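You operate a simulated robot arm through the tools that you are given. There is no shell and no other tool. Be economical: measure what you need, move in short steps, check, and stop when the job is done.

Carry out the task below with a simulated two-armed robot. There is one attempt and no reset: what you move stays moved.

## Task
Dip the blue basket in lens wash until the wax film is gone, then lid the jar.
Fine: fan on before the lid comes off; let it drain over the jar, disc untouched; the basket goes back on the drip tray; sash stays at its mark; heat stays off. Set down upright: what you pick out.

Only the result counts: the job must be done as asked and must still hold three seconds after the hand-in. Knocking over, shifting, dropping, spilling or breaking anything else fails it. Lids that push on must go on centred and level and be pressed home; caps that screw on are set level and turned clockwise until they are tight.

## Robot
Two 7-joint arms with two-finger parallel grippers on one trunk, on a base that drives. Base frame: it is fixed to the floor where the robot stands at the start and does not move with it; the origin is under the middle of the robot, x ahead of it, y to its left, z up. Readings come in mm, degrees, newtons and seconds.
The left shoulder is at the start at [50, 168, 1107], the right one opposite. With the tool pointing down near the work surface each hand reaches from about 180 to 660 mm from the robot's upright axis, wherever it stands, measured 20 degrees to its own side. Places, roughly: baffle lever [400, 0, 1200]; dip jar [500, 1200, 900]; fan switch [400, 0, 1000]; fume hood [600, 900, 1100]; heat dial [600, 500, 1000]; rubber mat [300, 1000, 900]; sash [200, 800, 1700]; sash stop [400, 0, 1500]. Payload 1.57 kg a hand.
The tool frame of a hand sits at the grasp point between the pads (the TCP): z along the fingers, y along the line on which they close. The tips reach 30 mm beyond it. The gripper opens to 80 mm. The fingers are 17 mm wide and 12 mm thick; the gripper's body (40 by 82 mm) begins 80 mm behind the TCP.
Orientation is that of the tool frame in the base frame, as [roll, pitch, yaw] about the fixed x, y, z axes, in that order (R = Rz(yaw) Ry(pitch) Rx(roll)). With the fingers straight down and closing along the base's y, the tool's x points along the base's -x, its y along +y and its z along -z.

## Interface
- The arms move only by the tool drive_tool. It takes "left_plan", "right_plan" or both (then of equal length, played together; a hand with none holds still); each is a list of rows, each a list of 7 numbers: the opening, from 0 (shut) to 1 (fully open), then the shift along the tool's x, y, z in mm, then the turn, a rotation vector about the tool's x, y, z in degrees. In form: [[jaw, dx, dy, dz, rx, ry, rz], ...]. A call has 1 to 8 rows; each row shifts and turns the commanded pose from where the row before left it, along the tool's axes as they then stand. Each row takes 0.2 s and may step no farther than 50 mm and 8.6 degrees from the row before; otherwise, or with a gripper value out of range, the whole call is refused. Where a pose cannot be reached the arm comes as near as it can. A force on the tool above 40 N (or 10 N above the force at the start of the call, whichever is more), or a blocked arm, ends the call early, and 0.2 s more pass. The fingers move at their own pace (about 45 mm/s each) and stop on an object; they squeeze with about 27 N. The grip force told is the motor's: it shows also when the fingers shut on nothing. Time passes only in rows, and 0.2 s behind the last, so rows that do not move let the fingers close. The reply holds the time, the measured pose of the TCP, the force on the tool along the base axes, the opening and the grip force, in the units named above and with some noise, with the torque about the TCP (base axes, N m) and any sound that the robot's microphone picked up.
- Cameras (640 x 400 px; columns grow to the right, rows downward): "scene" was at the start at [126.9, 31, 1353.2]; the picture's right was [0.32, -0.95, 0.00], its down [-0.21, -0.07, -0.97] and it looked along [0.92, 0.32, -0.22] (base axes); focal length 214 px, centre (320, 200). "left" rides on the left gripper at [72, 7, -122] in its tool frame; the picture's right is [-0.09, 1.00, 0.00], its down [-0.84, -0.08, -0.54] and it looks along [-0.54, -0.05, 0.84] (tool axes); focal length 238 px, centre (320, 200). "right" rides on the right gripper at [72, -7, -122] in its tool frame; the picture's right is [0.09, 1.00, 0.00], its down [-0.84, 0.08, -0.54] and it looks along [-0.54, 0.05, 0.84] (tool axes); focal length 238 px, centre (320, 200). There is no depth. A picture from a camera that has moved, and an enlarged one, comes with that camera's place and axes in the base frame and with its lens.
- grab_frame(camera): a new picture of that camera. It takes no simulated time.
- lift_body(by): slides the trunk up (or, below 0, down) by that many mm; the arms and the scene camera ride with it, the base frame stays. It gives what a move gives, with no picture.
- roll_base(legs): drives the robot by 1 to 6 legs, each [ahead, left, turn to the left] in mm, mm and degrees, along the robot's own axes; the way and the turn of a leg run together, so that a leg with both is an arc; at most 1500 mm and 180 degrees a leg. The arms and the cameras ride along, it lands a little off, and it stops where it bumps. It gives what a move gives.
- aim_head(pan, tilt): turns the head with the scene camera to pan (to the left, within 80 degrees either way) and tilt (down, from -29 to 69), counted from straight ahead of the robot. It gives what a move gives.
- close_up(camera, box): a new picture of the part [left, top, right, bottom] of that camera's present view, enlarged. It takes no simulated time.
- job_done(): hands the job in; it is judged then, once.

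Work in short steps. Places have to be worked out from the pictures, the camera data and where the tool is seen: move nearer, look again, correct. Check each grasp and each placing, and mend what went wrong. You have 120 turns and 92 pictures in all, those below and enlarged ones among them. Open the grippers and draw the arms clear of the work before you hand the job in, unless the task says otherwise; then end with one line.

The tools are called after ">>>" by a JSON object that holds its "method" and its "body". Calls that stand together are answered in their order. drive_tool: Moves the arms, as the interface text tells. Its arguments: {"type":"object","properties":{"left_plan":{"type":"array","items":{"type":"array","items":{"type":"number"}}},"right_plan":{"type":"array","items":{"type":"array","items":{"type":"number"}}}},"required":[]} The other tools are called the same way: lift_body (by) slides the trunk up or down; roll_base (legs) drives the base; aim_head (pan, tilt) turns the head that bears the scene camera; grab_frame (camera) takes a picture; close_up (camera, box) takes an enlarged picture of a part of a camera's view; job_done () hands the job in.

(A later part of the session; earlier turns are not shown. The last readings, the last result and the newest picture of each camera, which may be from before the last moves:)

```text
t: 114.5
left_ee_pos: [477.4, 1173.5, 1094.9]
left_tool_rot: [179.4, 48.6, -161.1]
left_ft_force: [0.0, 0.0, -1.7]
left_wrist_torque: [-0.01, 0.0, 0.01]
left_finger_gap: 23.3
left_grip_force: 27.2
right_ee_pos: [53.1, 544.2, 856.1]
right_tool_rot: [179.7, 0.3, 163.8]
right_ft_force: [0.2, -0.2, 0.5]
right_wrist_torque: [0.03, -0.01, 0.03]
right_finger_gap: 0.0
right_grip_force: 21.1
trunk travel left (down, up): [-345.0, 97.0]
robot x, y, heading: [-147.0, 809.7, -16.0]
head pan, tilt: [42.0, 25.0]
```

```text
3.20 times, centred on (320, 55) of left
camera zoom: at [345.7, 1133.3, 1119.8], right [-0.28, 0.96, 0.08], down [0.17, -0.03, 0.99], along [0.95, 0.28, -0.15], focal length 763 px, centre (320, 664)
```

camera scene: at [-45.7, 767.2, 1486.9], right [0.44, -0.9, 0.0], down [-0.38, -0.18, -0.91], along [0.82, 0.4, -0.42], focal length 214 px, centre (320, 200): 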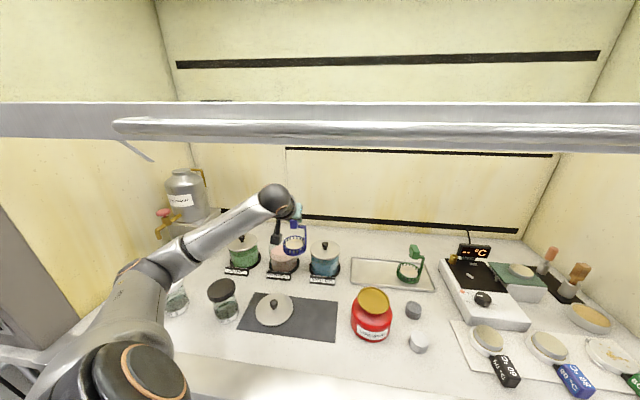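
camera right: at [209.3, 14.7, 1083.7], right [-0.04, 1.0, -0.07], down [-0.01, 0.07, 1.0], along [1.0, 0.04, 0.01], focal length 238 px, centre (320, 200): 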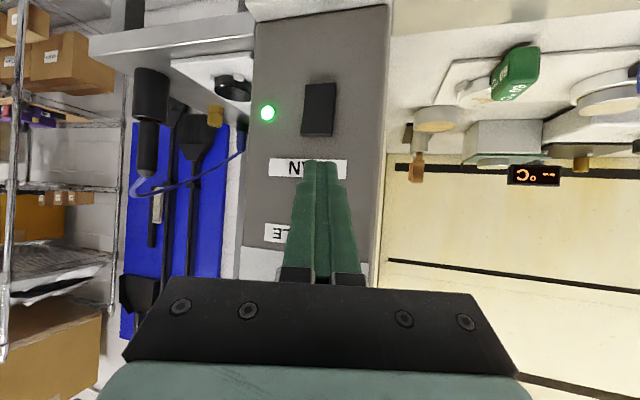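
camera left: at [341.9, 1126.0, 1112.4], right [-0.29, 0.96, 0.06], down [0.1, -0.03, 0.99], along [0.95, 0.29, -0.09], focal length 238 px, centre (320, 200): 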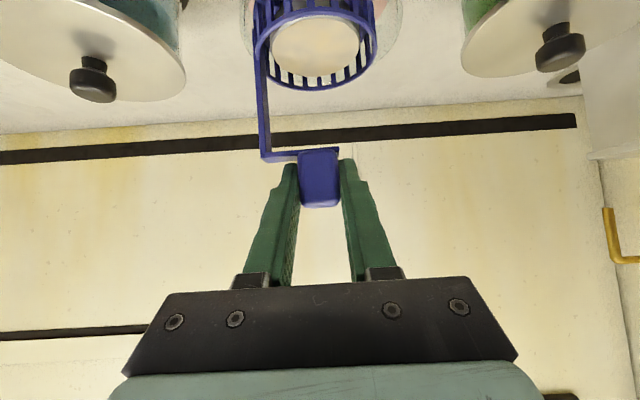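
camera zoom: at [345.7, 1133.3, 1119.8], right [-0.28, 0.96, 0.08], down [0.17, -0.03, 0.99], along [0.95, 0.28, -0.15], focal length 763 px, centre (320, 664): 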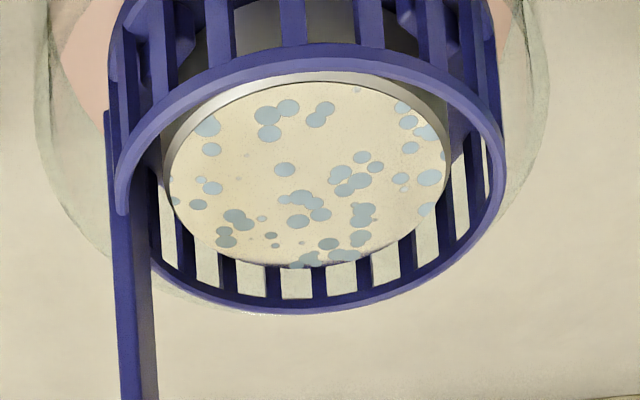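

The film is coming off in patches, about 30% clean. I'll dip again and agitate gently up and down for longer.

>>> {"method": "lift_body", "body": {"by": -54}}

>>> {"method": "drive_tool", "body": {"left_plan": [[0, -3, 0, -2.6, 0, 0, 0], [0, 3, 0, 2.6, 0, 0, 0], [0, -3, 0, -2.6, 0, 0, 0], [0, 3, 0, 2.6, 0, 0, 0], [0, -3, 0, -2.6, 0, 0, 0], [0, 3, 0, 2.6, 0, 0, 0], [0, -3, 0, -2.6, 0, 0, 0], [0, 3, 0, 2.6, 0, 0, 0]]}}

>>> {"method": "drive_tool", "body": {"left_plan": [[0, -3, 0, -2.6, 0, 0, 0], [0, 3, 0, 2.6, 0, 0, 0], [0, -3, 0, -2.6, 0, 0, 0], [0, 3, 0, 2.6, 0, 0, 0], [0, -3, 0, -2.6, 0, 0, 0], [0, 3, 0, 2.6, 0, 0, 0], [0, -3, 0, -2.6, 0, 0, 0], [0, 3, 0, 2.6, 0, 0, 0]]}}

>>> {"method": "drive_tool", "body": {"left_plan": [[0, -3, 0, -2.6, 0, 0, 0], [0, 3, 0, 2.6, 0, 0, 0], [0, -3, 0, -2.6, 0, 0, 0], [0, 3, 0, 2.6, 0, 0, 0], [0, -3, 0, -2.6, 0, 0, 0], [0, 3, 0, 2.6, 0, 0, 0], [0, -3, 0, -2.6, 0, 0, 0], [0, 3, 0, 2.6, 0, 0, 0]]}}

>>> {"method": "drive_tool", "body": {"left_plan": [[0, -3, 0, -2.6, 0, 0, 0], [0, 3, 0, 2.6, 0, 0, 0], [0, -3, 0, -2.6, 0, 0, 0], [0, 3, 0, 2.6, 0, 0, 0], [0, -3, 0, -2.6, 0, 0, 0], [0, 3, 0, 2.6, 0, 0, 0], [0, -3, 0, -2.6, 0, 0, 0], [0, 3, 0, 2.6, 0, 0, 0]]}}

>>> {"method": "drive_tool", "body": {"left_plan": [[0, -3, 0, -2.6, 0, 0, 0], [0, 3, 0, 2.6, 0, 0, 0], [0, -3, 0, -2.6, 0, 0, 0], [0, 3, 0, 2.6, 0, 0, 0], [0, -3, 0, -2.6, 0, 0, 0], [0, 3, 0, 2.6, 0, 0, 0], [0, -3, 0, -2.6, 0, 0, 0], [0, 3, 0, 2.6, 0, 0, 0]]}}

>>> {"method": "drive_tool", "body": {"left_plan": [[0, -3, 0, -2.6, 0, 0, 0], [0, 3, 0, 2.6, 0, 0, 0], [0, -3, 0, -2.6, 0, 0, 0], [0, 3, 0, 2.6, 0, 0, 0], [0, -3, 0, -2.6, 0, 0, 0], [0, 3, 0, 2.6, 0, 0, 0], [0, -3, 0, -2.6, 0, 0, 0], [0, 3, 0, 2.6, 0, 0, 0]]}}

>>> {"method": "drive_tool", "body": {"left_plan": [[0, -3, 0, -2.6, 0, 0, 0], [0, 3, 0, 2.6, 0, 0, 0], [0, -3, 0, -2.6, 0, 0, 0], [0, 3, 0, 2.6, 0, 0, 0], [0, -3, 0, -2.6, 0, 0, 0], [0, 3, 0, 2.6, 0, 0, 0], [0, -3, 0, -2.6, 0, 0, 0], [0, 3, 0, 2.6, 0, 0, 0]]}}

>>> {"method": "drive_tool", "body": {"left_plan": [[0, -3, 0, -2.6, 0, 0, 0], [0, 3, 0, 2.6, 0, 0, 0], [0, -3, 0, -2.6, 0, 0, 0], [0, 3, 0, 2.6, 0, 0, 0], [0, -3, 0, -2.6, 0, 0, 0], [0, 3, 0, 2.6, 0, 0, 0], [0, -3, 0, -2.6, 0, 0, 0], [0, 3, 0, 2.6, 0, 0, 0]]}}

>>> {"method": "drive_tool", "body": {"left_plan": [[0, -3, 0, -2.6, 0, 0, 0], [0, 3, 0, 2.6, 0, 0, 0], [0, -3, 0, -2.6, 0, 0, 0], [0, 3, 0, 2.6, 0, 0, 0], [0, -3, 0, -2.6, 0, 0, 0], [0, 3, 0, 2.6, 0, 0, 0], [0, -3, 0, -2.6, 0, 0, 0], [0, 3, 0, 2.6, 0, 0, 0]]}}

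>>> {"method": "drive_tool", "body": {"left_plan": [[0, -3, 0, -2.6, 0, 0, 0], [0, 3, 0, 2.6, 0, 0, 0], [0, -3, 0, -2.6, 0, 0, 0], [0, 3, 0, 2.6, 0, 0, 0], [0, -3, 0, -2.6, 0, 0, 0], [0, 3, 0, 2.6, 0, 0, 0], [0, -3, 0, -2.6, 0, 0, 0], [0, 3, 0, 2.6, 0, 0, 0]]}}

```text
t: 115.5
left_ee_pos: [476.8, 1173.9, 1040.8]
left_tool_rot: [179.4, 48.7, -160.9]
left_ft_force: [-0.3, -0.6, -2.4]
left_wrist_torque: [-0.03, 0.04, 0.04]
left_finger_gap: 23.8
left_grip_force: 26.7
right_ee_pos: [51.7, 544.6, 802.2]
right_tool_rot: [179.6, 0.4, 163.7]
right_ft_force: [0.4, 0.9, 1.1]
right_wrist_torque: [0.02, 0.03, 0.0]
right_finger_gap: 0.0
right_grip_force: 21.1
trunk travel left (down, up): [-291.0, 151.0]
robot x, y, heading: [-147.5, 808.6, -16.2]
head pan, tilt: [42.0, 25.0]
```

```text
t: 117.3
left_ee_pos: [477.0, 1173.7, 1041.2]
left_tool_rot: [179.4, 48.8, -160.8]
left_ft_force: [-0.3, 0.3, -1.8]
left_wrist_torque: [0.01, 0.01, 0.02]
left_finger_gap: 23.5
left_grip_force: 27.6
right_ee_pos: [53.5, 543.9, 800.4]
right_tool_rot: [179.6, 0.4, 163.7]
right_ft_force: [0.6, -0.4, -0.5]
right_wrist_torque: [0.0, -0.02, 0.0]
right_finger_gap: 0.0
right_grip_force: 21.0
trunk travel left (down, up): [-291.0, 151.0]
robot x, y, heading: [-147.6, 809.9, -16.1]
head pan, tilt: [42.0, 25.0]
```

```text
t: 119.1
left_ee_pos: [475.9, 1173.6, 1042.7]
left_tool_rot: [179.3, 48.8, -160.9]
left_ft_force: [-0.1, 0.4, -2.2]
left_wrist_torque: [-0.02, 0.0, 0.0]
left_finger_gap: 23.5
left_grip_force: 27.1
right_ee_pos: [52.7, 544.0, 802.2]
right_tool_rot: [179.6, 0.5, 163.7]
right_ft_force: [-0.3, -0.5, -0.2]
right_wrist_torque: [0.03, -0.03, 0.02]
right_finger_gap: 0.0
right_grip_force: 21.4
trunk travel left (down, up): [-291.0, 151.0]
robot x, y, heading: [-142.4, 807.5, -15.7]
head pan, tilt: [42.0, 25.0]
```

```text
t: 120.9
left_ee_pos: [475.3, 1171.7, 1043.6]
left_tool_rot: [179.3, 49.0, -161.0]
left_ft_force: [1.3, -0.2, -1.7]
left_wrist_torque: [0.04, -0.09, 0.01]
left_finger_gap: 23.5
left_grip_force: 26.5
right_ee_pos: [51.8, 543.3, 802.5]
right_tool_rot: [179.6, 0.5, 163.8]
right_ft_force: [-0.4, 0.5, 0.2]
right_wrist_torque: [0.03, 0.01, 0.03]
right_finger_gap: 0.2
right_grip_force: 21.1
trunk travel left (down, up): [-291.0, 151.0]
robot x, y, heading: [-142.8, 808.2, -16.2]
head pan, tilt: [42.0, 25.0]
```

```text
t: 122.7
left_ee_pos: [473.9, 1173.1, 1045.1]
left_tool_rot: [179.4, 49.2, -160.9]
left_ft_force: [4.5, 1.5, 0.3]
left_wrist_torque: [0.06, -0.53, -0.09]
left_finger_gap: 23.3
left_grip_force: 26.6
right_ee_pos: [51.2, 543.4, 802.1]
right_tool_rot: [179.5, 0.5, 163.7]
right_ft_force: [-0.1, -0.1, -0.5]
right_wrist_torque: [-0.02, -0.01, -0.03]
right_finger_gap: 0.1
right_grip_force: 21.9
trunk travel left (down, up): [-291.0, 151.0]
robot x, y, heading: [-145.4, 810.5, -16.2]
head pan, tilt: [42.0, 25.0]
```

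```text
t: 124.5
left_ee_pos: [472.1, 1172.7, 1049.3]
left_tool_rot: [179.2, 49.6, -160.9]
left_ft_force: [7.9, -1.3, -0.3]
left_wrist_torque: [-0.16, -0.72, 0.0]
left_finger_gap: 23.4
left_grip_force: 26.9
right_ee_pos: [49.7, 542.5, 803.6]
right_tool_rot: [179.4, 0.7, 163.8]
right_ft_force: [0.4, -0.9, 0.7]
right_wrist_torque: [0.01, 0.04, -0.02]
right_finger_gap: 0.0
right_grip_force: 20.9
trunk travel left (down, up): [-291.0, 151.0]
robot x, y, heading: [-145.3, 806.4, -16.0]
head pan, tilt: [42.0, 25.0]
```

```text
t: 126.3
left_ee_pos: [470.9, 1173.8, 1052.8]
left_tool_rot: [179.0, 49.9, -160.9]
left_ft_force: [5.2, -1.4, -0.1]
left_wrist_torque: [-0.12, -0.47, -0.04]
left_finger_gap: 23.4
left_grip_force: 27.2
right_ee_pos: [49.5, 543.1, 802.5]
right_tool_rot: [179.3, 0.8, 163.6]
right_ft_force: [0.8, -0.8, 0.4]
right_wrist_torque: [-0.01, -0.02, 0.01]
right_finger_gap: 0.0
right_grip_force: 21.1
trunk travel left (down, up): [-291.0, 151.0]
robot x, y, heading: [-142.9, 807.0, -15.9]
head pan, tilt: [42.0, 25.0]
```

```text
t: 128.1
left_ee_pos: [478.0, 1172.2, 1032.6]
left_tool_rot: [179.1, 48.1, -161.3]
left_ft_force: [-0.2, 0.0, -1.6]
left_wrist_torque: [-0.02, 0.01, 0.0]
left_finger_gap: 23.3
left_grip_force: 27.2
right_ee_pos: [53.5, 544.4, 800.5]
right_tool_rot: [179.7, 0.2, 163.6]
right_ft_force: [-0.2, -0.4, 0.0]
right_wrist_torque: [0.02, 0.03, 0.04]
right_finger_gap: 0.0
right_grip_force: 21.3
trunk travel left (down, up): [-291.0, 151.0]
robot x, y, heading: [-144.1, 810.1, -16.0]
head pan, tilt: [42.0, 25.0]
```

```text
t: 129.9
left_ee_pos: [476.9, 1173.0, 1040.8]
left_tool_rot: [179.3, 48.7, -161.0]
left_ft_force: [0.5, -0.2, -2.0]
left_wrist_torque: [0.02, 0.0, 0.0]
left_finger_gap: 23.5
left_grip_force: 26.1
right_ee_pos: [52.3, 544.1, 801.6]
right_tool_rot: [179.7, 0.4, 163.7]
right_ft_force: [-0.8, 1.0, 0.8]
right_wrist_torque: [0.0, 0.0, 0.02]
right_finger_gap: 0.1
right_grip_force: 21.6
trunk travel left (down, up): [-291.0, 151.0]
robot x, y, heading: [-148.0, 809.0, -16.0]
head pan, tilt: [42.0, 25.0]
```

```text
t: 131.7
left_ee_pos: [477.2, 1174.0, 1040.7]
left_tool_rot: [179.5, 48.8, -161.0]
left_ft_force: [0.0, 0.4, -1.6]
left_wrist_torque: [0.0, 0.01, -0.04]
left_finger_gap: 23.5
left_grip_force: 27.1
right_ee_pos: [53.3, 544.1, 802.8]
right_tool_rot: [179.7, 0.4, 163.7]
right_ft_force: [-0.5, 0.1, -0.1]
right_wrist_torque: [-0.03, -0.01, -0.03]
right_finger_gap: 0.0
right_grip_force: 21.4
trunk travel left (down, up): [-291.0, 151.0]
robot x, y, heading: [-145.1, 808.5, -16.2]
head pan, tilt: [42.0, 25.0]
```

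```text
t: 133.5
left_ee_pos: [477.4, 1173.4, 1040.5]
left_tool_rot: [179.4, 48.6, -161.0]
left_ft_force: [-1.1, 0.4, -1.5]
left_wrist_torque: [-0.02, 0.01, -0.01]
left_finger_gap: 23.4
left_grip_force: 26.6
right_ee_pos: [52.4, 544.2, 802.4]
right_tool_rot: [179.7, 0.4, 163.7]
right_ft_force: [-0.1, 0.5, 0.3]
right_wrist_torque: [-0.04, 0.02, 0.0]
right_finger_gap: 0.1
right_grip_force: 21.4
trunk travel left (down, up): [-291.0, 151.0]
robot x, y, heading: [-147.7, 812.4, -15.8]
head pan, tilt: [42.0, 25.0]
```

Some odd drift occurred mid-way but it recovered. I'll lift and inspect the disc, and view the whole scene for anything touched by the arm.

>>> {"method": "lift_body", "body": {"by": 54}}

>>> {"method": "close_up", "body": {"camera": "left", "box": [220, 0, 420, 110]}}

>>> {"method": "grab_frame", "body": {"camera": "scene"}}

```text
t: 134.4
left_ee_pos: [477.7, 1173.2, 1094.7]
left_tool_rot: [179.4, 48.7, -161.0]
left_ft_force: [-0.1, -0.1, -2.6]
left_wrist_torque: [0.01, 0.0, 0.03]
left_finger_gap: 23.2
left_grip_force: 27.2
right_ee_pos: [51.9, 543.6, 855.8]
right_tool_rot: [179.6, 0.3, 163.6]
right_ft_force: [-0.1, -0.2, 0.0]
right_wrist_torque: [0.0, 0.01, -0.02]
right_finger_gap: 0.4
right_grip_force: 21.2
trunk travel left (down, up): [-345.0, 97.0]
robot x, y, heading: [-144.0, 812.8, -16.2]
head pan, tilt: [42.0, 25.0]
```

```text
3.20 times, centred on (320, 55) of left
camera zoom: at [346.2, 1133.2, 1120.2], right [-0.28, 0.96, 0.08], down [0.17, -0.03, 0.99], along [0.95, 0.28, -0.15], focal length 763 px, centre (320, 664)
```

zoom: 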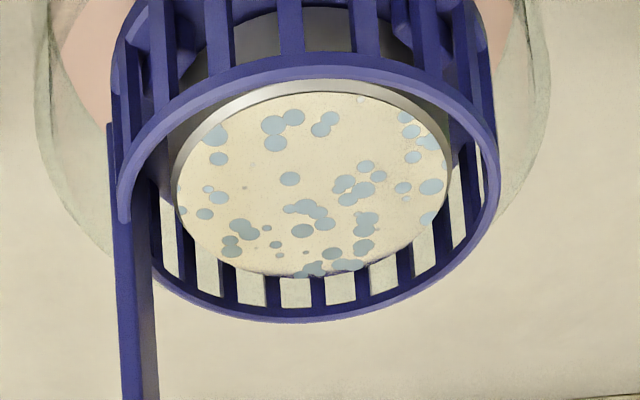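

```text
14 pictures are left
camera scene: at [-24.6, 839.9, 1403.7], right [0.44, -0.9, 0.0], down [-0.38, -0.18, -0.91], along [0.81, 0.4, -0.42], focal length 214 px, centre (320, 200)
```

scene: 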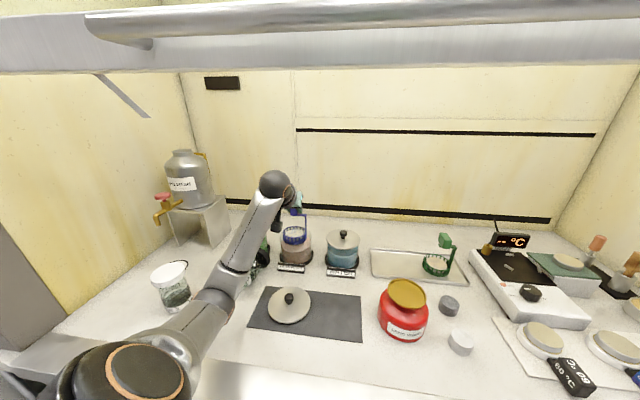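

The patch pattern looks the same as before, so more soak or dips are needed. I also want to see whether JAR 5 behind the forearm is undisturbed.

>>> {"method": "close_up", "body": {"camera": "scene", "box": [140, 220, 320, 340]}}

```text
3.33 times, centred on (230, 280) of scene
camera zoom: at [-24.6, 839.9, 1403.7], right [0.44, -0.9, 0.0], down [-0.38, -0.18, -0.91], along [0.81, 0.4, -0.42], focal length 715 px, centre (620, -67)
```

zoom: 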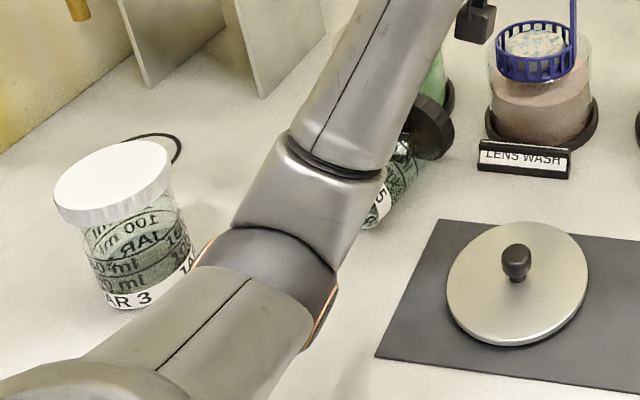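

JAR 5 has been pushed and is leaning against something beside my forearm; I'll have to stand it up later. To keep the forearm higher, I'll dip by lowering the hand instead of the trunk, raising the trunk to compensate.

>>> {"method": "drive_tool", "body": {"left_plan": [[0, 13.1, 0, 11.6, 0, 0, 0], [0, 13.1, 0, 11.6, 0, 0, 0]]}}

>>> {"method": "lift_body", "body": {"by": 35}}

>>> {"method": "drive_tool", "body": {"left_plan": [[0, 13.1, 0, 11.6, 0, 0, 0], [0, 13.1, 0, 11.6, 0, 0, 0], [0, 13.1, 0, 11.6, 0, 0, 0]]}}

>>> {"method": "close_up", "body": {"camera": "scene", "box": [160, 220, 340, 340]}}

```text
t: 135.0
left_ee_pos: [477.6, 1173.4, 1057.8]
left_tool_rot: [179.4, 48.7, -161.0]
left_ft_force: [0.3, -0.6, -1.0]
left_wrist_torque: [-0.03, -0.03, -0.02]
left_finger_gap: 23.3
left_grip_force: 27.1
right_ee_pos: [52.8, 544.4, 857.0]
right_tool_rot: [179.7, 0.4, 163.7]
right_ft_force: [0.1, 0.2, 0.0]
right_wrist_torque: [-0.01, 0.03, -0.01]
right_finger_gap: 0.1
right_grip_force: 21.1
trunk travel left (down, up): [-345.0, 97.0]
robot x, y, heading: [-148.0, 809.3, -16.3]
head pan, tilt: [42.0, 25.0]
```

```text
t: 135.8
left_ee_pos: [478.8, 1172.8, 1094.1]
left_tool_rot: [179.5, 48.7, -161.0]
left_ft_force: [-0.3, -0.5, -1.8]
left_wrist_torque: [0.0, 0.0, 0.04]
left_finger_gap: 23.5
left_grip_force: 27.0
right_ee_pos: [51.7, 543.0, 891.2]
right_tool_rot: [179.7, 0.3, 163.7]
right_ft_force: [0.1, -0.5, 0.5]
right_wrist_torque: [0.04, -0.01, 0.02]
right_finger_gap: 0.0
right_grip_force: 21.7
trunk travel left (down, up): [-380.0, 62.0]
robot x, y, heading: [-145.6, 807.2, -16.0]
head pan, tilt: [42.0, 25.0]
```

```text
t: 136.6
left_ee_pos: [476.9, 1175.3, 1041.9]
left_tool_rot: [179.4, 48.7, -161.0]
left_ft_force: [-1.0, 0.0, -1.6]
left_wrist_torque: [-0.01, 0.02, 0.0]
left_finger_gap: 23.3
left_grip_force: 27.2
right_ee_pos: [53.2, 543.3, 891.4]
right_tool_rot: [179.7, 0.4, 163.6]
right_ft_force: [-1.1, -0.1, 0.4]
right_wrist_torque: [-0.01, 0.05, 0.01]
right_finger_gap: 0.0
right_grip_force: 21.6
trunk travel left (down, up): [-380.0, 62.0]
robot x, y, heading: [-145.8, 812.0, -16.1]
head pan, tilt: [42.0, 25.0]
```

```text
3.33 times, centred on (250, 280) of scene
camera zoom: at [-24.8, 840.0, 1438.7], right [0.44, -0.9, 0.0], down [-0.38, -0.19, -0.91], along [0.81, 0.4, -0.42], focal length 715 px, centre (553, -67)
```

zoom: 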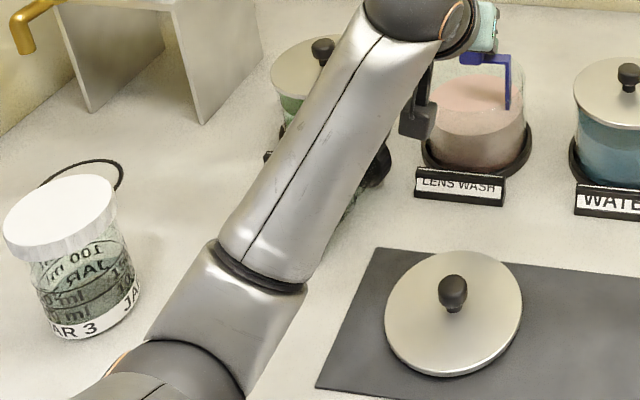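

The basket is immersed with the forearm higher. I'll hold still for a longer soak.

>>> {"method": "drive_tool", "body": {"left_plan": [[0, 0, 0, 0, 0, 0, 0], [0, 0, 0, 0, 0, 0, 0], [0, 0, 0, 0, 0, 0, 0], [0, 0, 0, 0, 0, 0, 0], [0, 0, 0, 0, 0, 0, 0], [0, 0, 0, 0, 0, 0, 0], [0, 0, 0, 0, 0, 0, 0], [0, 0, 0, 0, 0, 0, 0]]}}

>>> {"method": "drive_tool", "body": {"left_plan": [[0, 0, 0, 0, 0, 0, 0], [0, 0, 0, 0, 0, 0, 0], [0, 0, 0, 0, 0, 0, 0], [0, 0, 0, 0, 0, 0, 0], [0, 0, 0, 0, 0, 0, 0], [0, 0, 0, 0, 0, 0, 0], [0, 0, 0, 0, 0, 0, 0], [0, 0, 0, 0, 0, 0, 0]]}}

>>> {"method": "drive_tool", "body": {"left_plan": [[0, 0, 0, 0, 0, 0, 0], [0, 0, 0, 0, 0, 0, 0], [0, 0, 0, 0, 0, 0, 0], [0, 0, 0, 0, 0, 0, 0], [0, 0, 0, 0, 0, 0, 0], [0, 0, 0, 0, 0, 0, 0], [0, 0, 0, 0, 0, 0, 0], [0, 0, 0, 0, 0, 0, 0]]}}

>>> {"method": "drive_tool", "body": {"left_plan": [[0, 0, 0, 0, 0, 0, 0], [0, 0, 0, 0, 0, 0, 0], [0, 0, 0, 0, 0, 0, 0], [0, 0, 0, 0, 0, 0, 0], [0, 0, 0, 0, 0, 0, 0], [0, 0, 0, 0, 0, 0, 0], [0, 0, 0, 0, 0, 0, 0], [0, 0, 0, 0, 0, 0, 0]]}}

>>> {"method": "drive_tool", "body": {"left_plan": [[0, 0, 0, 0, 0, 0, 0], [0, 0, 0, 0, 0, 0, 0], [0, 0, 0, 0, 0, 0, 0], [0, 0, 0, 0, 0, 0, 0], [0, 0, 0, 0, 0, 0, 0], [0, 0, 0, 0, 0, 0, 0], [0, 0, 0, 0, 0, 0, 0], [0, 0, 0, 0, 0, 0, 0]]}}

>>> {"method": "drive_tool", "body": {"left_plan": [[0, 0, 0, 0, 0, 0, 0], [0, 0, 0, 0, 0, 0, 0], [0, 0, 0, 0, 0, 0, 0], [0, 0, 0, 0, 0, 0, 0], [0, 0, 0, 0, 0, 0, 0], [0, 0, 0, 0, 0, 0, 0], [0, 0, 0, 0, 0, 0, 0], [0, 0, 0, 0, 0, 0, 0]]}}

>>> {"method": "drive_tool", "body": {"left_plan": [[0, 0, 0, 0, 0, 0, 0], [0, 0, 0, 0, 0, 0, 0], [0, 0, 0, 0, 0, 0, 0], [0, 0, 0, 0, 0, 0, 0], [0, 0, 0, 0, 0, 0, 0], [0, 0, 0, 0, 0, 0, 0], [0, 0, 0, 0, 0, 0, 0], [0, 0, 0, 0, 0, 0, 0]]}}

>>> {"method": "drive_tool", "body": {"left_plan": [[0, 0, 0, 0, 0, 0, 0], [0, 0, 0, 0, 0, 0, 0], [0, 0, 0, 0, 0, 0, 0], [0, 0, 0, 0, 0, 0, 0], [0, 0, 0, 0, 0, 0, 0], [0, 0, 0, 0, 0, 0, 0], [0, 0, 0, 0, 0, 0, 0], [0, 0, 0, 0, 0, 0, 0]]}}

>>> {"method": "drive_tool", "body": {"left_plan": [[0, 0, 0, 0, 0, 0, 0], [0, 0, 0, 0, 0, 0, 0], [0, 0, 0, 0, 0, 0, 0], [0, 0, 0, 0, 0, 0, 0], [0, 0, 0, 0, 0, 0, 0], [0, 0, 0, 0, 0, 0, 0], [0, 0, 0, 0, 0, 0, 0], [0, 0, 0, 0, 0, 0, 0]]}}

>>> {"method": "drive_tool", "body": {"left_plan": [[0, 0, 0, 0, 0, 0, 0], [0, 0, 0, 0, 0, 0, 0], [0, 0, 0, 0, 0, 0, 0], [0, 0, 0, 0, 0, 0, 0], [0, 0, 0, 0, 0, 0, 0], [0, 0, 0, 0, 0, 0, 0], [0, 0, 0, 0, 0, 0, 0], [0, 0, 0, 0, 0, 0, 0]]}}

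>>> {"method": "drive_tool", "body": {"left_plan": [[0, 0, 0, 0, 0, 0, 0], [0, 0, 0, 0, 0, 0, 0], [0, 0, 0, 0, 0, 0, 0], [0, 0, 0, 0, 0, 0, 0], [0, 0, 0, 0, 0, 0, 0], [0, 0, 0, 0, 0, 0, 0], [0, 0, 0, 0, 0, 0, 0], [0, 0, 0, 0, 0, 0, 0]]}}

>>> {"method": "lift_body", "body": {"by": 54}}

>>> {"method": "close_up", "body": {"camera": "left", "box": [220, 0, 420, 110]}}

```text
t: 138.4
left_ee_pos: [476.6, 1174.1, 1040.9]
left_tool_rot: [179.4, 48.7, -161.0]
left_ft_force: [0.6, 0.8, -2.2]
left_wrist_torque: [-0.03, 0.0, 0.02]
left_finger_gap: 23.4
left_grip_force: 26.4
right_ee_pos: [51.5, 543.5, 890.5]
right_tool_rot: [179.7, 0.3, 163.7]
right_ft_force: [0.2, -1.0, 0.2]
right_wrist_torque: [0.04, -0.05, -0.01]
right_finger_gap: 0.0
right_grip_force: 21.4
trunk travel left (down, up): [-380.0, 62.0]
robot x, y, heading: [-143.6, 809.2, -16.1]
head pan, tilt: [42.0, 25.0]
```

```text
t: 140.2
left_ee_pos: [476.7, 1173.5, 1041.5]
left_tool_rot: [179.4, 48.7, -160.9]
left_ft_force: [0.1, -0.6, -2.5]
left_wrist_torque: [-0.04, 0.0, -0.01]
left_finger_gap: 23.4
left_grip_force: 27.0
right_ee_pos: [53.3, 543.4, 891.7]
right_tool_rot: [179.7, 0.4, 163.8]
right_ft_force: [0.5, 1.2, -0.1]
right_wrist_torque: [0.03, -0.01, 0.0]
right_finger_gap: 0.0
right_grip_force: 21.6
trunk travel left (down, up): [-380.0, 62.0]
robot x, y, heading: [-147.9, 809.4, -16.2]
head pan, tilt: [42.0, 25.0]
```

```text
t: 142.0
left_ee_pos: [477.8, 1173.7, 1040.9]
left_tool_rot: [179.4, 48.7, -160.9]
left_ft_force: [0.3, 0.1, -1.3]
left_wrist_torque: [-0.03, -0.01, -0.01]
left_finger_gap: 23.4
left_grip_force: 27.5
right_ee_pos: [52.9, 543.7, 891.9]
right_tool_rot: [179.8, 0.4, 163.7]
right_ft_force: [0.0, 0.2, -0.3]
right_wrist_torque: [0.0, 0.05, 0.03]
right_finger_gap: 0.4
right_grip_force: 21.8
trunk travel left (down, up): [-380.0, 62.0]
robot x, y, heading: [-143.4, 806.8, -16.2]
head pan, tilt: [42.0, 25.0]
```

```text
t: 143.8
left_ee_pos: [477.3, 1174.2, 1040.9]
left_tool_rot: [179.4, 48.8, -160.9]
left_ft_force: [0.5, -0.5, -1.6]
left_wrist_torque: [-0.02, 0.01, 0.02]
left_finger_gap: 23.4
left_grip_force: 27.1
right_ee_pos: [52.2, 544.0, 891.5]
right_tool_rot: [179.7, 0.4, 163.7]
right_ft_force: [-0.2, 0.2, -0.5]
right_wrist_torque: [0.0, 0.01, -0.02]
right_finger_gap: 0.4
right_grip_force: 21.1
trunk travel left (down, up): [-380.0, 62.0]
robot x, y, heading: [-148.3, 809.9, -16.1]
head pan, tilt: [42.0, 25.0]
```

```text
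t: 145.6
left_ee_pos: [477.1, 1173.9, 1040.7]
left_tool_rot: [179.4, 48.7, -161.0]
left_ft_force: [1.0, -0.3, -2.9]
left_wrist_torque: [0.0, 0.0, -0.01]
left_finger_gap: 23.4
left_grip_force: 26.9
right_ee_pos: [51.8, 544.7, 890.7]
right_tool_rot: [179.7, 0.3, 163.6]
right_ft_force: [0.3, -0.7, -0.1]
right_wrist_torque: [0.0, -0.02, 0.01]
right_finger_gap: 0.0
right_grip_force: 21.6
trunk travel left (down, up): [-380.0, 62.0]
robot x, y, heading: [-145.4, 807.6, -16.1]
head pan, tilt: [42.0, 25.0]
```

```text
t: 147.4
left_ee_pos: [477.4, 1173.3, 1041.3]
left_tool_rot: [179.4, 48.7, -161.0]
left_ft_force: [-0.5, -0.8, -2.2]
left_wrist_torque: [-0.03, 0.01, -0.02]
left_finger_gap: 23.2
left_grip_force: 27.4
right_ee_pos: [52.1, 544.6, 891.3]
right_tool_rot: [179.7, 0.4, 163.7]
right_ft_force: [0.5, -0.5, 0.2]
right_wrist_torque: [0.0, 0.0, -0.02]
right_finger_gap: 0.0
right_grip_force: 21.5
trunk travel left (down, up): [-380.0, 62.0]
robot x, y, heading: [-148.9, 807.5, -16.3]
head pan, tilt: [42.0, 25.0]
```

```text
t: 149.2
left_ee_pos: [477.6, 1174.5, 1041.6]
left_tool_rot: [179.3, 48.6, -161.0]
left_ft_force: [0.1, -0.2, -1.9]
left_wrist_torque: [0.02, 0.01, 0.01]
left_finger_gap: 23.4
left_grip_force: 26.8
right_ee_pos: [52.3, 544.1, 891.6]
right_tool_rot: [179.7, 0.4, 163.8]
right_ft_force: [1.2, 0.5, -1.1]
right_wrist_torque: [0.01, -0.01, 0.01]
right_finger_gap: 0.0
right_grip_force: 21.0
trunk travel left (down, up): [-380.0, 62.0]
robot x, y, heading: [-143.0, 814.1, -15.9]
head pan, tilt: [42.0, 25.0]
```

```text
t: 151.0
left_ee_pos: [477.5, 1173.5, 1041.9]
left_tool_rot: [179.4, 48.7, -161.1]
left_ft_force: [0.4, -0.4, -1.1]
left_wrist_torque: [-0.03, 0.0, -0.02]
left_finger_gap: 23.4
left_grip_force: 26.9
right_ee_pos: [52.9, 543.3, 892.4]
right_tool_rot: [179.7, 0.4, 163.7]
right_ft_force: [1.0, -0.6, -0.1]
right_wrist_torque: [0.04, 0.0, 0.0]
right_finger_gap: 0.2
right_grip_force: 21.5
trunk travel left (down, up): [-380.0, 62.0]
robot x, y, heading: [-143.5, 810.5, -16.2]
head pan, tilt: [42.0, 25.0]
```

```text
t: 152.8
left_ee_pos: [476.6, 1173.9, 1040.7]
left_tool_rot: [179.5, 48.7, -161.0]
left_ft_force: [-1.6, 0.4, -1.7]
left_wrist_torque: [-0.05, -0.01, 0.03]
left_finger_gap: 23.5
left_grip_force: 27.3
right_ee_pos: [52.7, 543.9, 892.1]
right_tool_rot: [179.7, 0.3, 163.7]
right_ft_force: [-0.3, -0.2, 0.5]
right_wrist_torque: [0.01, -0.04, -0.01]
right_finger_gap: 0.0
right_grip_force: 20.9
trunk travel left (down, up): [-380.0, 62.0]
robot x, y, heading: [-144.3, 806.6, -16.2]
head pan, tilt: [42.0, 25.0]
```

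```text
t: 154.6
left_ee_pos: [477.4, 1175.2, 1041.0]
left_tool_rot: [179.5, 48.6, -161.0]
left_ft_force: [0.4, -1.1, -2.2]
left_wrist_torque: [0.0, 0.02, 0.0]
left_finger_gap: 23.5
left_grip_force: 26.7
right_ee_pos: [52.6, 543.4, 892.0]
right_tool_rot: [179.7, 0.3, 163.7]
right_ft_force: [0.3, 0.1, 0.5]
right_wrist_torque: [-0.01, 0.0, -0.02]
right_finger_gap: 0.0
right_grip_force: 21.5
trunk travel left (down, up): [-380.0, 62.0]
robot x, y, heading: [-145.1, 807.4, -16.0]
head pan, tilt: [42.0, 25.0]
```

```text
t: 156.4
left_ee_pos: [477.8, 1174.1, 1041.4]
left_tool_rot: [179.5, 48.7, -161.1]
left_ft_force: [0.1, 0.6, -1.7]
left_wrist_torque: [-0.03, 0.01, -0.03]
left_finger_gap: 23.3
left_grip_force: 27.3
right_ee_pos: [52.3, 542.9, 892.1]
right_tool_rot: [179.7, 0.4, 163.7]
right_ft_force: [0.6, 0.4, 0.6]
right_wrist_torque: [0.01, 0.02, -0.01]
right_finger_gap: 0.0
right_grip_force: 21.3
trunk travel left (down, up): [-380.0, 62.0]
robot x, y, heading: [-145.4, 813.4, -15.9]
head pan, tilt: [42.0, 25.0]
```

```text
t: 157.4
left_ee_pos: [476.5, 1174.4, 1094.2]
left_tool_rot: [179.4, 48.6, -161.0]
left_ft_force: [-0.4, -0.6, -2.3]
left_wrist_torque: [-0.02, 0.0, 0.02]
left_finger_gap: 23.5
left_grip_force: 26.9
right_ee_pos: [52.2, 543.5, 944.8]
right_tool_rot: [179.7, 0.4, 163.8]
right_ft_force: [0.2, 0.5, 0.2]
right_wrist_torque: [-0.03, 0.04, -0.03]
right_finger_gap: 0.0
right_grip_force: 21.6
trunk travel left (down, up): [-434.0, 8.0]
robot x, y, heading: [-144.9, 810.3, -16.2]
head pan, tilt: [42.0, 25.0]
```

```text
3.20 times, centred on (320, 55) of left
camera zoom: at [346.3, 1133.8, 1120.4], right [-0.28, 0.96, 0.08], down [0.17, -0.03, 0.99], along [0.95, 0.28, -0.15], focal length 763 px, centre (320, 664)
```

zoom: 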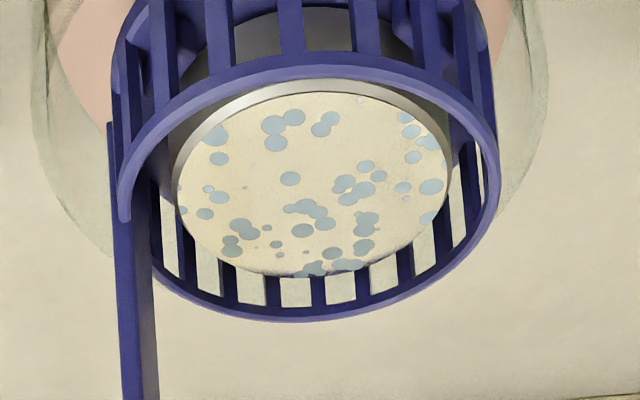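

No change from standing still, so perhaps strokes count or the total time is long. I'll do repeated vertical strokes of about 45 mm in and out of the liquid, inside the jar, then a longer hold.

>>> {"method": "drive_tool", "body": {"left_plan": [[0, 13.1, 0, 11.6, 0, 0, 0], [0, 13.1, 0, 11.6, 0, 0, 0], [0, 13.5, 0, 12, 0, 0, 0], [0, 0, 0, 0, 0, 0, 0], [0, -16.9, 0, -14.9, 0, 0, 0], [0, -16.9, 0, -14.9, 0, 0, 0], [0, 16.9, 0, 14.9, 0, 0, 0], [0, 16.9, 0, 14.9, 0, 0, 0]]}}

>>> {"method": "drive_tool", "body": {"left_plan": [[0, -16.9, 0, -14.9, 0, 0, 0], [0, -16.9, 0, -14.9, 0, 0, 0], [0, 16.9, 0, 14.9, 0, 0, 0], [0, 16.9, 0, 14.9, 0, 0, 0], [0, -16.9, 0, -14.9, 0, 0, 0], [0, -16.9, 0, -14.9, 0, 0, 0], [0, 16.9, 0, 14.9, 0, 0, 0], [0, 16.9, 0, 14.9, 0, 0, 0]]}}

>>> {"method": "drive_tool", "body": {"left_plan": [[0, -16.9, 0, -14.9, 0, 0, 0], [0, -16.9, 0, -14.9, 0, 0, 0], [0, 16.9, 0, 14.9, 0, 0, 0], [0, 16.9, 0, 14.9, 0, 0, 0], [0, -16.9, 0, -14.9, 0, 0, 0], [0, -16.9, 0, -14.9, 0, 0, 0], [0, 0, 0, 0, 0, 0, 0], [0, 0, 0, 0, 0, 0, 0]]}}

>>> {"method": "close_up", "body": {"camera": "left", "box": [220, 0, 420, 110]}}

```text
t: 159.2
left_ee_pos: [476.7, 1174.1, 1043.1]
left_tool_rot: [179.5, 48.7, -161.0]
left_ft_force: [0.5, 0.4, -1.7]
left_wrist_torque: [-0.02, 0.0, 0.0]
left_finger_gap: 23.2
left_grip_force: 27.2
right_ee_pos: [52.0, 544.6, 945.1]
right_tool_rot: [179.7, 0.5, 163.6]
right_ft_force: [-1.0, -0.2, -0.1]
right_wrist_torque: [-0.02, 0.02, -0.02]
right_finger_gap: 0.0
right_grip_force: 21.4
trunk travel left (down, up): [-434.0, 8.0]
robot x, y, heading: [-148.4, 809.2, -16.0]
head pan, tilt: [42.0, 25.0]
```

```text
t: 161.0
left_ee_pos: [476.6, 1173.3, 1042.5]
left_tool_rot: [179.4, 48.8, -160.9]
left_ft_force: [-0.7, -0.1, -1.0]
left_wrist_torque: [-0.04, 0.01, 0.01]
left_finger_gap: 23.5
left_grip_force: 27.1
right_ee_pos: [51.1, 542.8, 945.0]
right_tool_rot: [179.7, 0.5, 163.6]
right_ft_force: [-0.3, 0.3, 0.4]
right_wrist_torque: [-0.01, -0.05, -0.03]
right_finger_gap: 0.0
right_grip_force: 22.0
trunk travel left (down, up): [-434.0, 8.0]
robot x, y, heading: [-144.0, 812.0, -16.2]
head pan, tilt: [42.0, 25.0]
```

```text
t: 162.8
left_ee_pos: [477.8, 1173.5, 1087.2]
left_tool_rot: [179.4, 48.7, -161.0]
left_ft_force: [-0.1, -0.5, -1.0]
left_wrist_torque: [-0.01, 0.04, 0.0]
left_finger_gap: 23.5
left_grip_force: 27.1
right_ee_pos: [52.6, 543.9, 945.4]
right_tool_rot: [179.8, 0.4, 163.7]
right_ft_force: [-0.4, 1.0, 0.1]
right_wrist_torque: [0.01, 0.01, 0.02]
right_finger_gap: 0.2
right_grip_force: 21.2
trunk travel left (down, up): [-434.0, 8.0]
robot x, y, heading: [-146.6, 809.3, -16.3]
head pan, tilt: [42.0, 25.0]
```

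```text
3.20 times, centred on (320, 55) of left
camera zoom: at [346.8, 1133.5, 1112.8], right [-0.28, 0.96, 0.08], down [0.16, -0.03, 0.99], along [0.95, 0.28, -0.15], focal length 763 px, centre (320, 664)
```

zoom: 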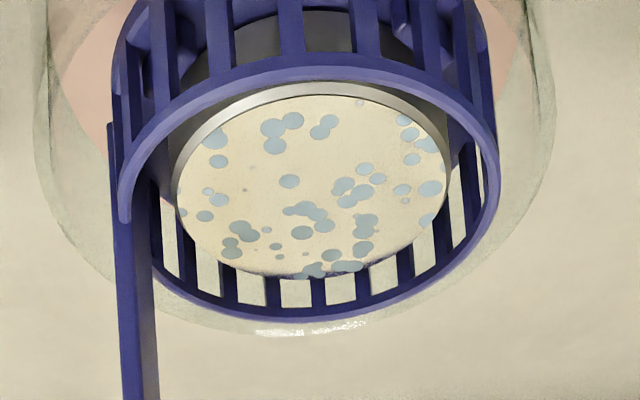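

Strokes did not help either; maybe one long uninterrupted soak is needed. I'll immerse again and hold for over 40 s.

>>> {"method": "drive_tool", "body": {"left_plan": [[0, 16.9, 0, 14.9, 0, 0, 0], [0, 16.9, 0, 14.9, 0, 0, 0], [0, 1.5, 0, 1.3, 0, 0, 0], [0, 0, 0, 0, 0, 0, 0], [0, 0, 0, 0, 0, 0, 0], [0, 0, 0, 0, 0, 0, 0], [0, 0, 0, 0, 0, 0, 0], [0, 0, 0, 0, 0, 0, 0]]}}

>>> {"method": "drive_tool", "body": {"left_plan": [[0, 0, 0, 0, 0, 0, 0], [0, 0, 0, 0, 0, 0, 0], [0, 0, 0, 0, 0, 0, 0], [0, 0, 0, 0, 0, 0, 0], [0, 0, 0, 0, 0, 0, 0], [0, 0, 0, 0, 0, 0, 0], [0, 0, 0, 0, 0, 0, 0], [0, 0, 0, 0, 0, 0, 0]]}}

>>> {"method": "drive_tool", "body": {"left_plan": [[0, 0, 0, 0, 0, 0, 0], [0, 0, 0, 0, 0, 0, 0], [0, 0, 0, 0, 0, 0, 0], [0, 0, 0, 0, 0, 0, 0], [0, 0, 0, 0, 0, 0, 0], [0, 0, 0, 0, 0, 0, 0], [0, 0, 0, 0, 0, 0, 0], [0, 0, 0, 0, 0, 0, 0]]}}

>>> {"method": "drive_tool", "body": {"left_plan": [[0, 0, 0, 0, 0, 0, 0], [0, 0, 0, 0, 0, 0, 0], [0, 0, 0, 0, 0, 0, 0], [0, 0, 0, 0, 0, 0, 0], [0, 0, 0, 0, 0, 0, 0], [0, 0, 0, 0, 0, 0, 0], [0, 0, 0, 0, 0, 0, 0], [0, 0, 0, 0, 0, 0, 0]]}}

>>> {"method": "drive_tool", "body": {"left_plan": [[0, 0, 0, 0, 0, 0, 0], [0, 0, 0, 0, 0, 0, 0], [0, 0, 0, 0, 0, 0, 0], [0, 0, 0, 0, 0, 0, 0], [0, 0, 0, 0, 0, 0, 0], [0, 0, 0, 0, 0, 0, 0], [0, 0, 0, 0, 0, 0, 0], [0, 0, 0, 0, 0, 0, 0]]}}

>>> {"method": "drive_tool", "body": {"left_plan": [[0, 0, 0, 0, 0, 0, 0], [0, 0, 0, 0, 0, 0, 0], [0, 0, 0, 0, 0, 0, 0], [0, 0, 0, 0, 0, 0, 0], [0, 0, 0, 0, 0, 0, 0], [0, 0, 0, 0, 0, 0, 0], [0, 0, 0, 0, 0, 0, 0], [0, 0, 0, 0, 0, 0, 0]]}}

>>> {"method": "drive_tool", "body": {"left_plan": [[0, 0, 0, 0, 0, 0, 0], [0, 0, 0, 0, 0, 0, 0], [0, 0, 0, 0, 0, 0, 0], [0, 0, 0, 0, 0, 0, 0], [0, 0, 0, 0, 0, 0, 0], [0, 0, 0, 0, 0, 0, 0], [0, 0, 0, 0, 0, 0, 0], [0, 0, 0, 0, 0, 0, 0]]}}

>>> {"method": "drive_tool", "body": {"left_plan": [[0, 0, 0, 0, 0, 0, 0], [0, 0, 0, 0, 0, 0, 0], [0, 0, 0, 0, 0, 0, 0], [0, 0, 0, 0, 0, 0, 0], [0, 0, 0, 0, 0, 0, 0], [0, 0, 0, 0, 0, 0, 0], [0, 0, 0, 0, 0, 0, 0], [0, 0, 0, 0, 0, 0, 0]]}}

>>> {"method": "drive_tool", "body": {"left_plan": [[0, 0, 0, 0, 0, 0, 0], [0, 0, 0, 0, 0, 0, 0], [0, 0, 0, 0, 0, 0, 0], [0, 0, 0, 0, 0, 0, 0], [0, 0, 0, 0, 0, 0, 0], [0, 0, 0, 0, 0, 0, 0], [0, 0, 0, 0, 0, 0, 0], [0, 0, 0, 0, 0, 0, 0]]}}

>>> {"method": "drive_tool", "body": {"left_plan": [[0, 0, 0, 0, 0, 0, 0], [0, 0, 0, 0, 0, 0, 0], [0, 0, 0, 0, 0, 0, 0], [0, 0, 0, 0, 0, 0, 0], [0, 0, 0, 0, 0, 0, 0], [0, 0, 0, 0, 0, 0, 0], [0, 0, 0, 0, 0, 0, 0], [0, 0, 0, 0, 0, 0, 0]]}}

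>>> {"method": "drive_tool", "body": {"left_plan": [[0, 0, 0, 0, 0, 0, 0], [0, 0, 0, 0, 0, 0, 0], [0, 0, 0, 0, 0, 0, 0], [0, 0, 0, 0, 0, 0, 0], [0, 0, 0, 0, 0, 0, 0], [0, 0, 0, 0, 0, 0, 0], [0, 0, 0, 0, 0, 0, 0], [0, 0, 0, 0, 0, 0, 0]]}}

>>> {"method": "drive_tool", "body": {"left_plan": [[0, 0, 0, 0, 0, 0, 0], [0, 0, 0, 0, 0, 0, 0], [0, 0, 0, 0, 0, 0, 0], [0, 0, 0, 0, 0, 0, 0], [0, 0, 0, 0, 0, 0, 0], [0, 0, 0, 0, 0, 0, 0], [0, 0, 0, 0, 0, 0, 0], [0, 0, 0, 0, 0, 0, 0]]}}

>>> {"method": "drive_tool", "body": {"left_plan": [[0, 0, 0, 0, 0, 0, 0], [0, 0, 0, 0, 0, 0, 0], [0, 0, 0, 0, 0, 0, 0], [0, 0, 0, 0, 0, 0, 0], [0, 0, 0, 0, 0, 0, 0], [0, 0, 0, 0, 0, 0, 0], [0, 0, 0, 0, 0, 0, 0], [0, 0, 0, 0, 0, 0, 0]]}}

>>> {"method": "drive_tool", "body": {"left_plan": [[0, 0, 0, 0, 0, 0, 0], [0, 0, 0, 0, 0, 0, 0], [0, 0, 0, 0, 0, 0, 0], [0, 0, 0, 0, 0, 0, 0], [0, 0, 0, 0, 0, 0, 0], [0, 0, 0, 0, 0, 0, 0], [0, 0, 0, 0, 0, 0, 0], [0, 0, 0, 0, 0, 0, 0]]}}

>>> {"method": "drive_tool", "body": {"left_plan": [[0, 0, 0, 0, 0, 0, 0], [0, 0, 0, 0, 0, 0, 0], [0, 0, 0, 0, 0, 0, 0], [0, 0, 0, 0, 0, 0, 0], [0, 0, 0, 0, 0, 0, 0], [0, 0, 0, 0, 0, 0, 0], [0, 0, 0, 0, 0, 0, 0], [0, 0, 0, 0, 0, 0, 0]]}}

>>> {"method": "drive_tool", "body": {"left_plan": [[0, 0, 0, 0, 0, 0, 0], [0, 0, 0, 0, 0, 0, 0], [0, 0, 0, 0, 0, 0, 0], [0, 0, 0, 0, 0, 0, 0], [0, 0, 0, 0, 0, 0, 0], [0, 0, 0, 0, 0, 0, 0], [0, 0, 0, 0, 0, 0, 0], [0, 0, 0, 0, 0, 0, 0]]}}

```text
t: 164.6
left_ee_pos: [477.6, 1174.4, 1039.7]
left_tool_rot: [179.4, 48.7, -160.9]
left_ft_force: [-0.4, -0.9, -1.9]
left_wrist_torque: [-0.03, 0.05, 0.01]
left_finger_gap: 23.5
left_grip_force: 26.9
right_ee_pos: [52.6, 542.9, 945.0]
right_tool_rot: [179.8, 0.4, 163.7]
right_ft_force: [0.3, -1.1, 0.5]
right_wrist_torque: [0.01, 0.0, -0.01]
right_finger_gap: 0.1
right_grip_force: 21.2
trunk travel left (down, up): [-434.0, 8.0]
robot x, y, heading: [-146.1, 810.2, -16.4]
head pan, tilt: [42.0, 25.0]
```

```text
t: 166.4
left_ee_pos: [477.1, 1174.6, 1039.7]
left_tool_rot: [179.4, 48.8, -161.0]
left_ft_force: [1.1, 0.1, -1.5]
left_wrist_torque: [-0.04, -0.01, -0.01]
left_finger_gap: 23.4
left_grip_force: 26.9
right_ee_pos: [52.6, 543.9, 944.9]
right_tool_rot: [179.7, 0.4, 163.8]
right_ft_force: [0.3, 0.2, -0.3]
right_wrist_torque: [-0.02, 0.02, -0.01]
right_finger_gap: 0.1
right_grip_force: 21.7
trunk travel left (down, up): [-434.0, 8.0]
robot x, y, heading: [-141.5, 811.9, -16.2]
head pan, tilt: [42.0, 25.0]
```

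```text
t: 168.2
left_ee_pos: [477.1, 1174.4, 1039.8]
left_tool_rot: [179.3, 48.7, -161.1]
left_ft_force: [-0.4, 0.6, -2.0]
left_wrist_torque: [0.0, 0.05, -0.02]
left_finger_gap: 23.4
left_grip_force: 26.9
right_ee_pos: [52.3, 542.7, 946.0]
right_tool_rot: [179.7, 0.3, 163.7]
right_ft_force: [0.2, -0.3, 0.3]
right_wrist_torque: [-0.01, -0.02, -0.01]
right_finger_gap: 0.0
right_grip_force: 21.7
trunk travel left (down, up): [-434.0, 8.0]
robot x, y, heading: [-145.1, 810.0, -16.3]
head pan, tilt: [42.0, 25.0]
```

```text
t: 170.0
left_ee_pos: [476.1, 1175.3, 1040.3]
left_tool_rot: [179.5, 48.7, -161.0]
left_ft_force: [-1.5, 0.0, -2.7]
left_wrist_torque: [0.0, 0.0, -0.02]
left_finger_gap: 23.4
left_grip_force: 26.3
right_ee_pos: [52.1, 544.8, 944.7]
right_tool_rot: [179.7, 0.4, 163.6]
right_ft_force: [1.0, 0.0, -0.9]
right_wrist_torque: [-0.02, 0.01, -0.01]
right_finger_gap: 0.2
right_grip_force: 21.6
trunk travel left (down, up): [-434.0, 8.0]
robot x, y, heading: [-143.5, 808.4, -16.2]
head pan, tilt: [42.0, 25.0]
```

```text
t: 171.8
left_ee_pos: [477.3, 1175.2, 1041.1]
left_tool_rot: [179.5, 48.7, -161.1]
left_ft_force: [0.3, -0.4, -1.6]
left_wrist_torque: [-0.01, 0.03, -0.01]
left_finger_gap: 23.3
left_grip_force: 26.6
right_ee_pos: [52.4, 544.7, 944.5]
right_tool_rot: [179.7, 0.4, 163.6]
right_ft_force: [0.3, 0.4, 0.1]
right_wrist_torque: [-0.01, -0.02, 0.02]
right_finger_gap: 0.0
right_grip_force: 21.3
trunk travel left (down, up): [-434.0, 8.0]
robot x, y, heading: [-149.9, 811.1, -15.9]
head pan, tilt: [42.0, 25.0]
```

```text
t: 173.6
left_ee_pos: [478.2, 1174.5, 1041.3]
left_tool_rot: [179.4, 48.7, -161.0]
left_ft_force: [0.3, 0.7, -3.0]
left_wrist_torque: [0.0, 0.01, -0.03]
left_finger_gap: 23.3
left_grip_force: 27.4
right_ee_pos: [52.2, 543.3, 945.4]
right_tool_rot: [179.7, 0.5, 163.6]
right_ft_force: [0.3, 0.4, -0.1]
right_wrist_torque: [0.01, 0.01, -0.01]
right_finger_gap: 0.0
right_grip_force: 20.8
trunk travel left (down, up): [-434.0, 8.0]
robot x, y, heading: [-142.9, 807.0, -16.2]
head pan, tilt: [42.0, 25.0]
```

```text
t: 175.4
left_ee_pos: [477.4, 1174.2, 1040.8]
left_tool_rot: [179.4, 48.7, -161.1]
left_ft_force: [0.1, -0.8, -1.1]
left_wrist_torque: [-0.01, 0.02, 0.02]
left_finger_gap: 23.2
left_grip_force: 26.9
right_ee_pos: [52.8, 544.1, 943.9]
right_tool_rot: [179.7, 0.4, 163.8]
right_ft_force: [-0.1, 0.0, 0.3]
right_wrist_torque: [0.03, -0.03, 0.0]
right_finger_gap: 0.0
right_grip_force: 20.9
trunk travel left (down, up): [-434.0, 8.0]
robot x, y, heading: [-143.9, 811.2, -15.9]
head pan, tilt: [42.0, 25.0]
```

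```text
t: 177.2
left_ee_pos: [478.3, 1175.1, 1040.3]
left_tool_rot: [179.4, 48.7, -160.9]
left_ft_force: [-0.1, 0.1, -1.3]
left_wrist_torque: [-0.01, 0.04, 0.0]
left_finger_gap: 23.3
left_grip_force: 26.9
right_ee_pos: [53.0, 543.8, 944.2]
right_tool_rot: [179.7, 0.4, 163.7]
right_ft_force: [0.0, -0.5, -0.4]
right_wrist_torque: [0.02, -0.01, -0.03]
right_finger_gap: 0.0
right_grip_force: 20.6
trunk travel left (down, up): [-434.0, 8.0]
robot x, y, heading: [-144.6, 808.4, -16.1]
head pan, tilt: [42.0, 25.0]
```

```text
t: 179.0
left_ee_pos: [477.8, 1174.9, 1040.2]
left_tool_rot: [179.3, 48.6, -161.1]
left_ft_force: [-0.3, -0.5, -1.2]
left_wrist_torque: [-0.01, 0.03, 0.0]
left_finger_gap: 23.5
left_grip_force: 27.0
right_ee_pos: [51.8, 543.4, 946.0]
right_tool_rot: [179.7, 0.5, 163.7]
right_ft_force: [0.0, 0.6, -0.1]
right_wrist_torque: [0.01, -0.01, 0.02]
right_finger_gap: 0.0
right_grip_force: 21.3
trunk travel left (down, up): [-434.0, 8.0]
robot x, y, heading: [-144.9, 808.2, -16.2]
head pan, tilt: [42.0, 25.0]
```

```text
t: 180.8
left_ee_pos: [477.6, 1174.2, 1041.6]
left_tool_rot: [179.4, 48.7, -161.1]
left_ft_force: [-0.4, 0.3, -1.9]
left_wrist_torque: [0.01, 0.02, -0.02]
left_finger_gap: 23.4
left_grip_force: 26.7
right_ee_pos: [52.9, 543.2, 945.9]
right_tool_rot: [179.7, 0.4, 163.6]
right_ft_force: [-0.2, -0.4, 0.7]
right_wrist_torque: [0.01, -0.01, -0.01]
right_finger_gap: 0.1
right_grip_force: 20.7
trunk travel left (down, up): [-434.0, 8.0]
robot x, y, heading: [-144.0, 808.9, -16.3]
head pan, tilt: [42.0, 25.0]
```

```text
t: 182.6
left_ee_pos: [477.4, 1174.2, 1040.8]
left_tool_rot: [179.4, 48.7, -161.0]
left_ft_force: [-0.7, -0.7, -1.4]
left_wrist_torque: [0.02, 0.0, -0.01]
left_finger_gap: 23.3
left_grip_force: 27.2
right_ee_pos: [53.1, 544.4, 944.9]
right_tool_rot: [179.8, 0.4, 163.8]
right_ft_force: [0.2, -0.6, -0.2]
right_wrist_torque: [0.01, -0.02, -0.04]
right_finger_gap: 0.0
right_grip_force: 20.6
trunk travel left (down, up): [-434.0, 8.0]
robot x, y, heading: [-142.8, 807.7, -16.2]
head pan, tilt: [42.0, 25.0]
```

```text
t: 184.4
left_ee_pos: [478.5, 1174.3, 1041.0]
left_tool_rot: [179.4, 48.8, -161.1]
left_ft_force: [-0.3, 0.6, -2.1]
left_wrist_torque: [0.04, 0.01, -0.02]
left_finger_gap: 23.3
left_grip_force: 27.7
right_ee_pos: [53.0, 544.0, 944.3]
right_tool_rot: [179.6, 0.4, 163.6]
right_ft_force: [0.3, -0.3, -0.2]
right_wrist_torque: [0.0, 0.01, 0.02]
right_finger_gap: 0.0
right_grip_force: 22.0
trunk travel left (down, up): [-434.0, 8.0]
robot x, y, heading: [-144.6, 810.5, -16.4]
head pan, tilt: [42.0, 25.0]
```

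```text
t: 186.2
left_ee_pos: [477.7, 1174.8, 1041.3]
left_tool_rot: [179.4, 48.6, -161.0]
left_ft_force: [0.2, 0.0, -2.4]
left_wrist_torque: [-0.03, 0.05, -0.02]
left_finger_gap: 23.3
left_grip_force: 26.8
right_ee_pos: [52.1, 545.2, 945.5]
right_tool_rot: [179.8, 0.4, 163.8]
right_ft_force: [0.3, 0.0, -0.2]
right_wrist_torque: [-0.04, 0.02, 0.0]
right_finger_gap: 0.1
right_grip_force: 21.3
trunk travel left (down, up): [-434.0, 8.0]
robot x, y, heading: [-145.1, 808.2, -16.3]
head pan, tilt: [42.0, 25.0]
```

```text
t: 188.0
left_ee_pos: [477.2, 1174.8, 1041.9]
left_tool_rot: [179.4, 48.7, -161.0]
left_ft_force: [0.0, -0.1, -1.0]
left_wrist_torque: [-0.02, 0.03, -0.02]
left_finger_gap: 23.3
left_grip_force: 27.0
right_ee_pos: [52.8, 543.8, 944.6]
right_tool_rot: [179.8, 0.5, 163.6]
right_ft_force: [-0.9, -0.2, 1.0]
right_wrist_torque: [-0.01, -0.01, 0.01]
right_finger_gap: 0.0
right_grip_force: 21.1
trunk travel left (down, up): [-434.0, 8.0]
robot x, y, heading: [-144.8, 812.8, -16.3]
head pan, tilt: [42.0, 25.0]
```

```text
t: 189.8
left_ee_pos: [477.7, 1175.5, 1039.9]
left_tool_rot: [179.4, 48.7, -161.1]
left_ft_force: [-0.1, 0.0, -2.5]
left_wrist_torque: [0.01, 0.02, 0.02]
left_finger_gap: 23.1
left_grip_force: 26.5
right_ee_pos: [52.5, 544.1, 944.9]
right_tool_rot: [179.6, 0.4, 163.6]
right_ft_force: [-0.4, -0.7, -0.6]
right_wrist_torque: [-0.01, -0.03, 0.0]
right_finger_gap: 0.3
right_grip_force: 21.3
trunk travel left (down, up): [-434.0, 8.0]
robot x, y, heading: [-142.6, 809.8, -16.0]
head pan, tilt: [42.0, 25.0]
```

```text
t: 191.6
left_ee_pos: [477.7, 1174.7, 1040.5]
left_tool_rot: [179.4, 48.7, -161.0]
left_ft_force: [-0.5, -0.4, -1.4]
left_wrist_torque: [0.01, 0.01, 0.01]
left_finger_gap: 23.4
left_grip_force: 27.2
right_ee_pos: [53.0, 544.8, 944.9]
right_tool_rot: [179.8, 0.5, 163.7]
right_ft_force: [0.1, 0.4, -0.4]
right_wrist_torque: [0.0, 0.01, -0.01]
right_finger_gap: 0.1
right_grip_force: 21.4
trunk travel left (down, up): [-434.0, 8.0]
robot x, y, heading: [-146.7, 810.8, -16.1]
head pan, tilt: [42.0, 25.0]
```

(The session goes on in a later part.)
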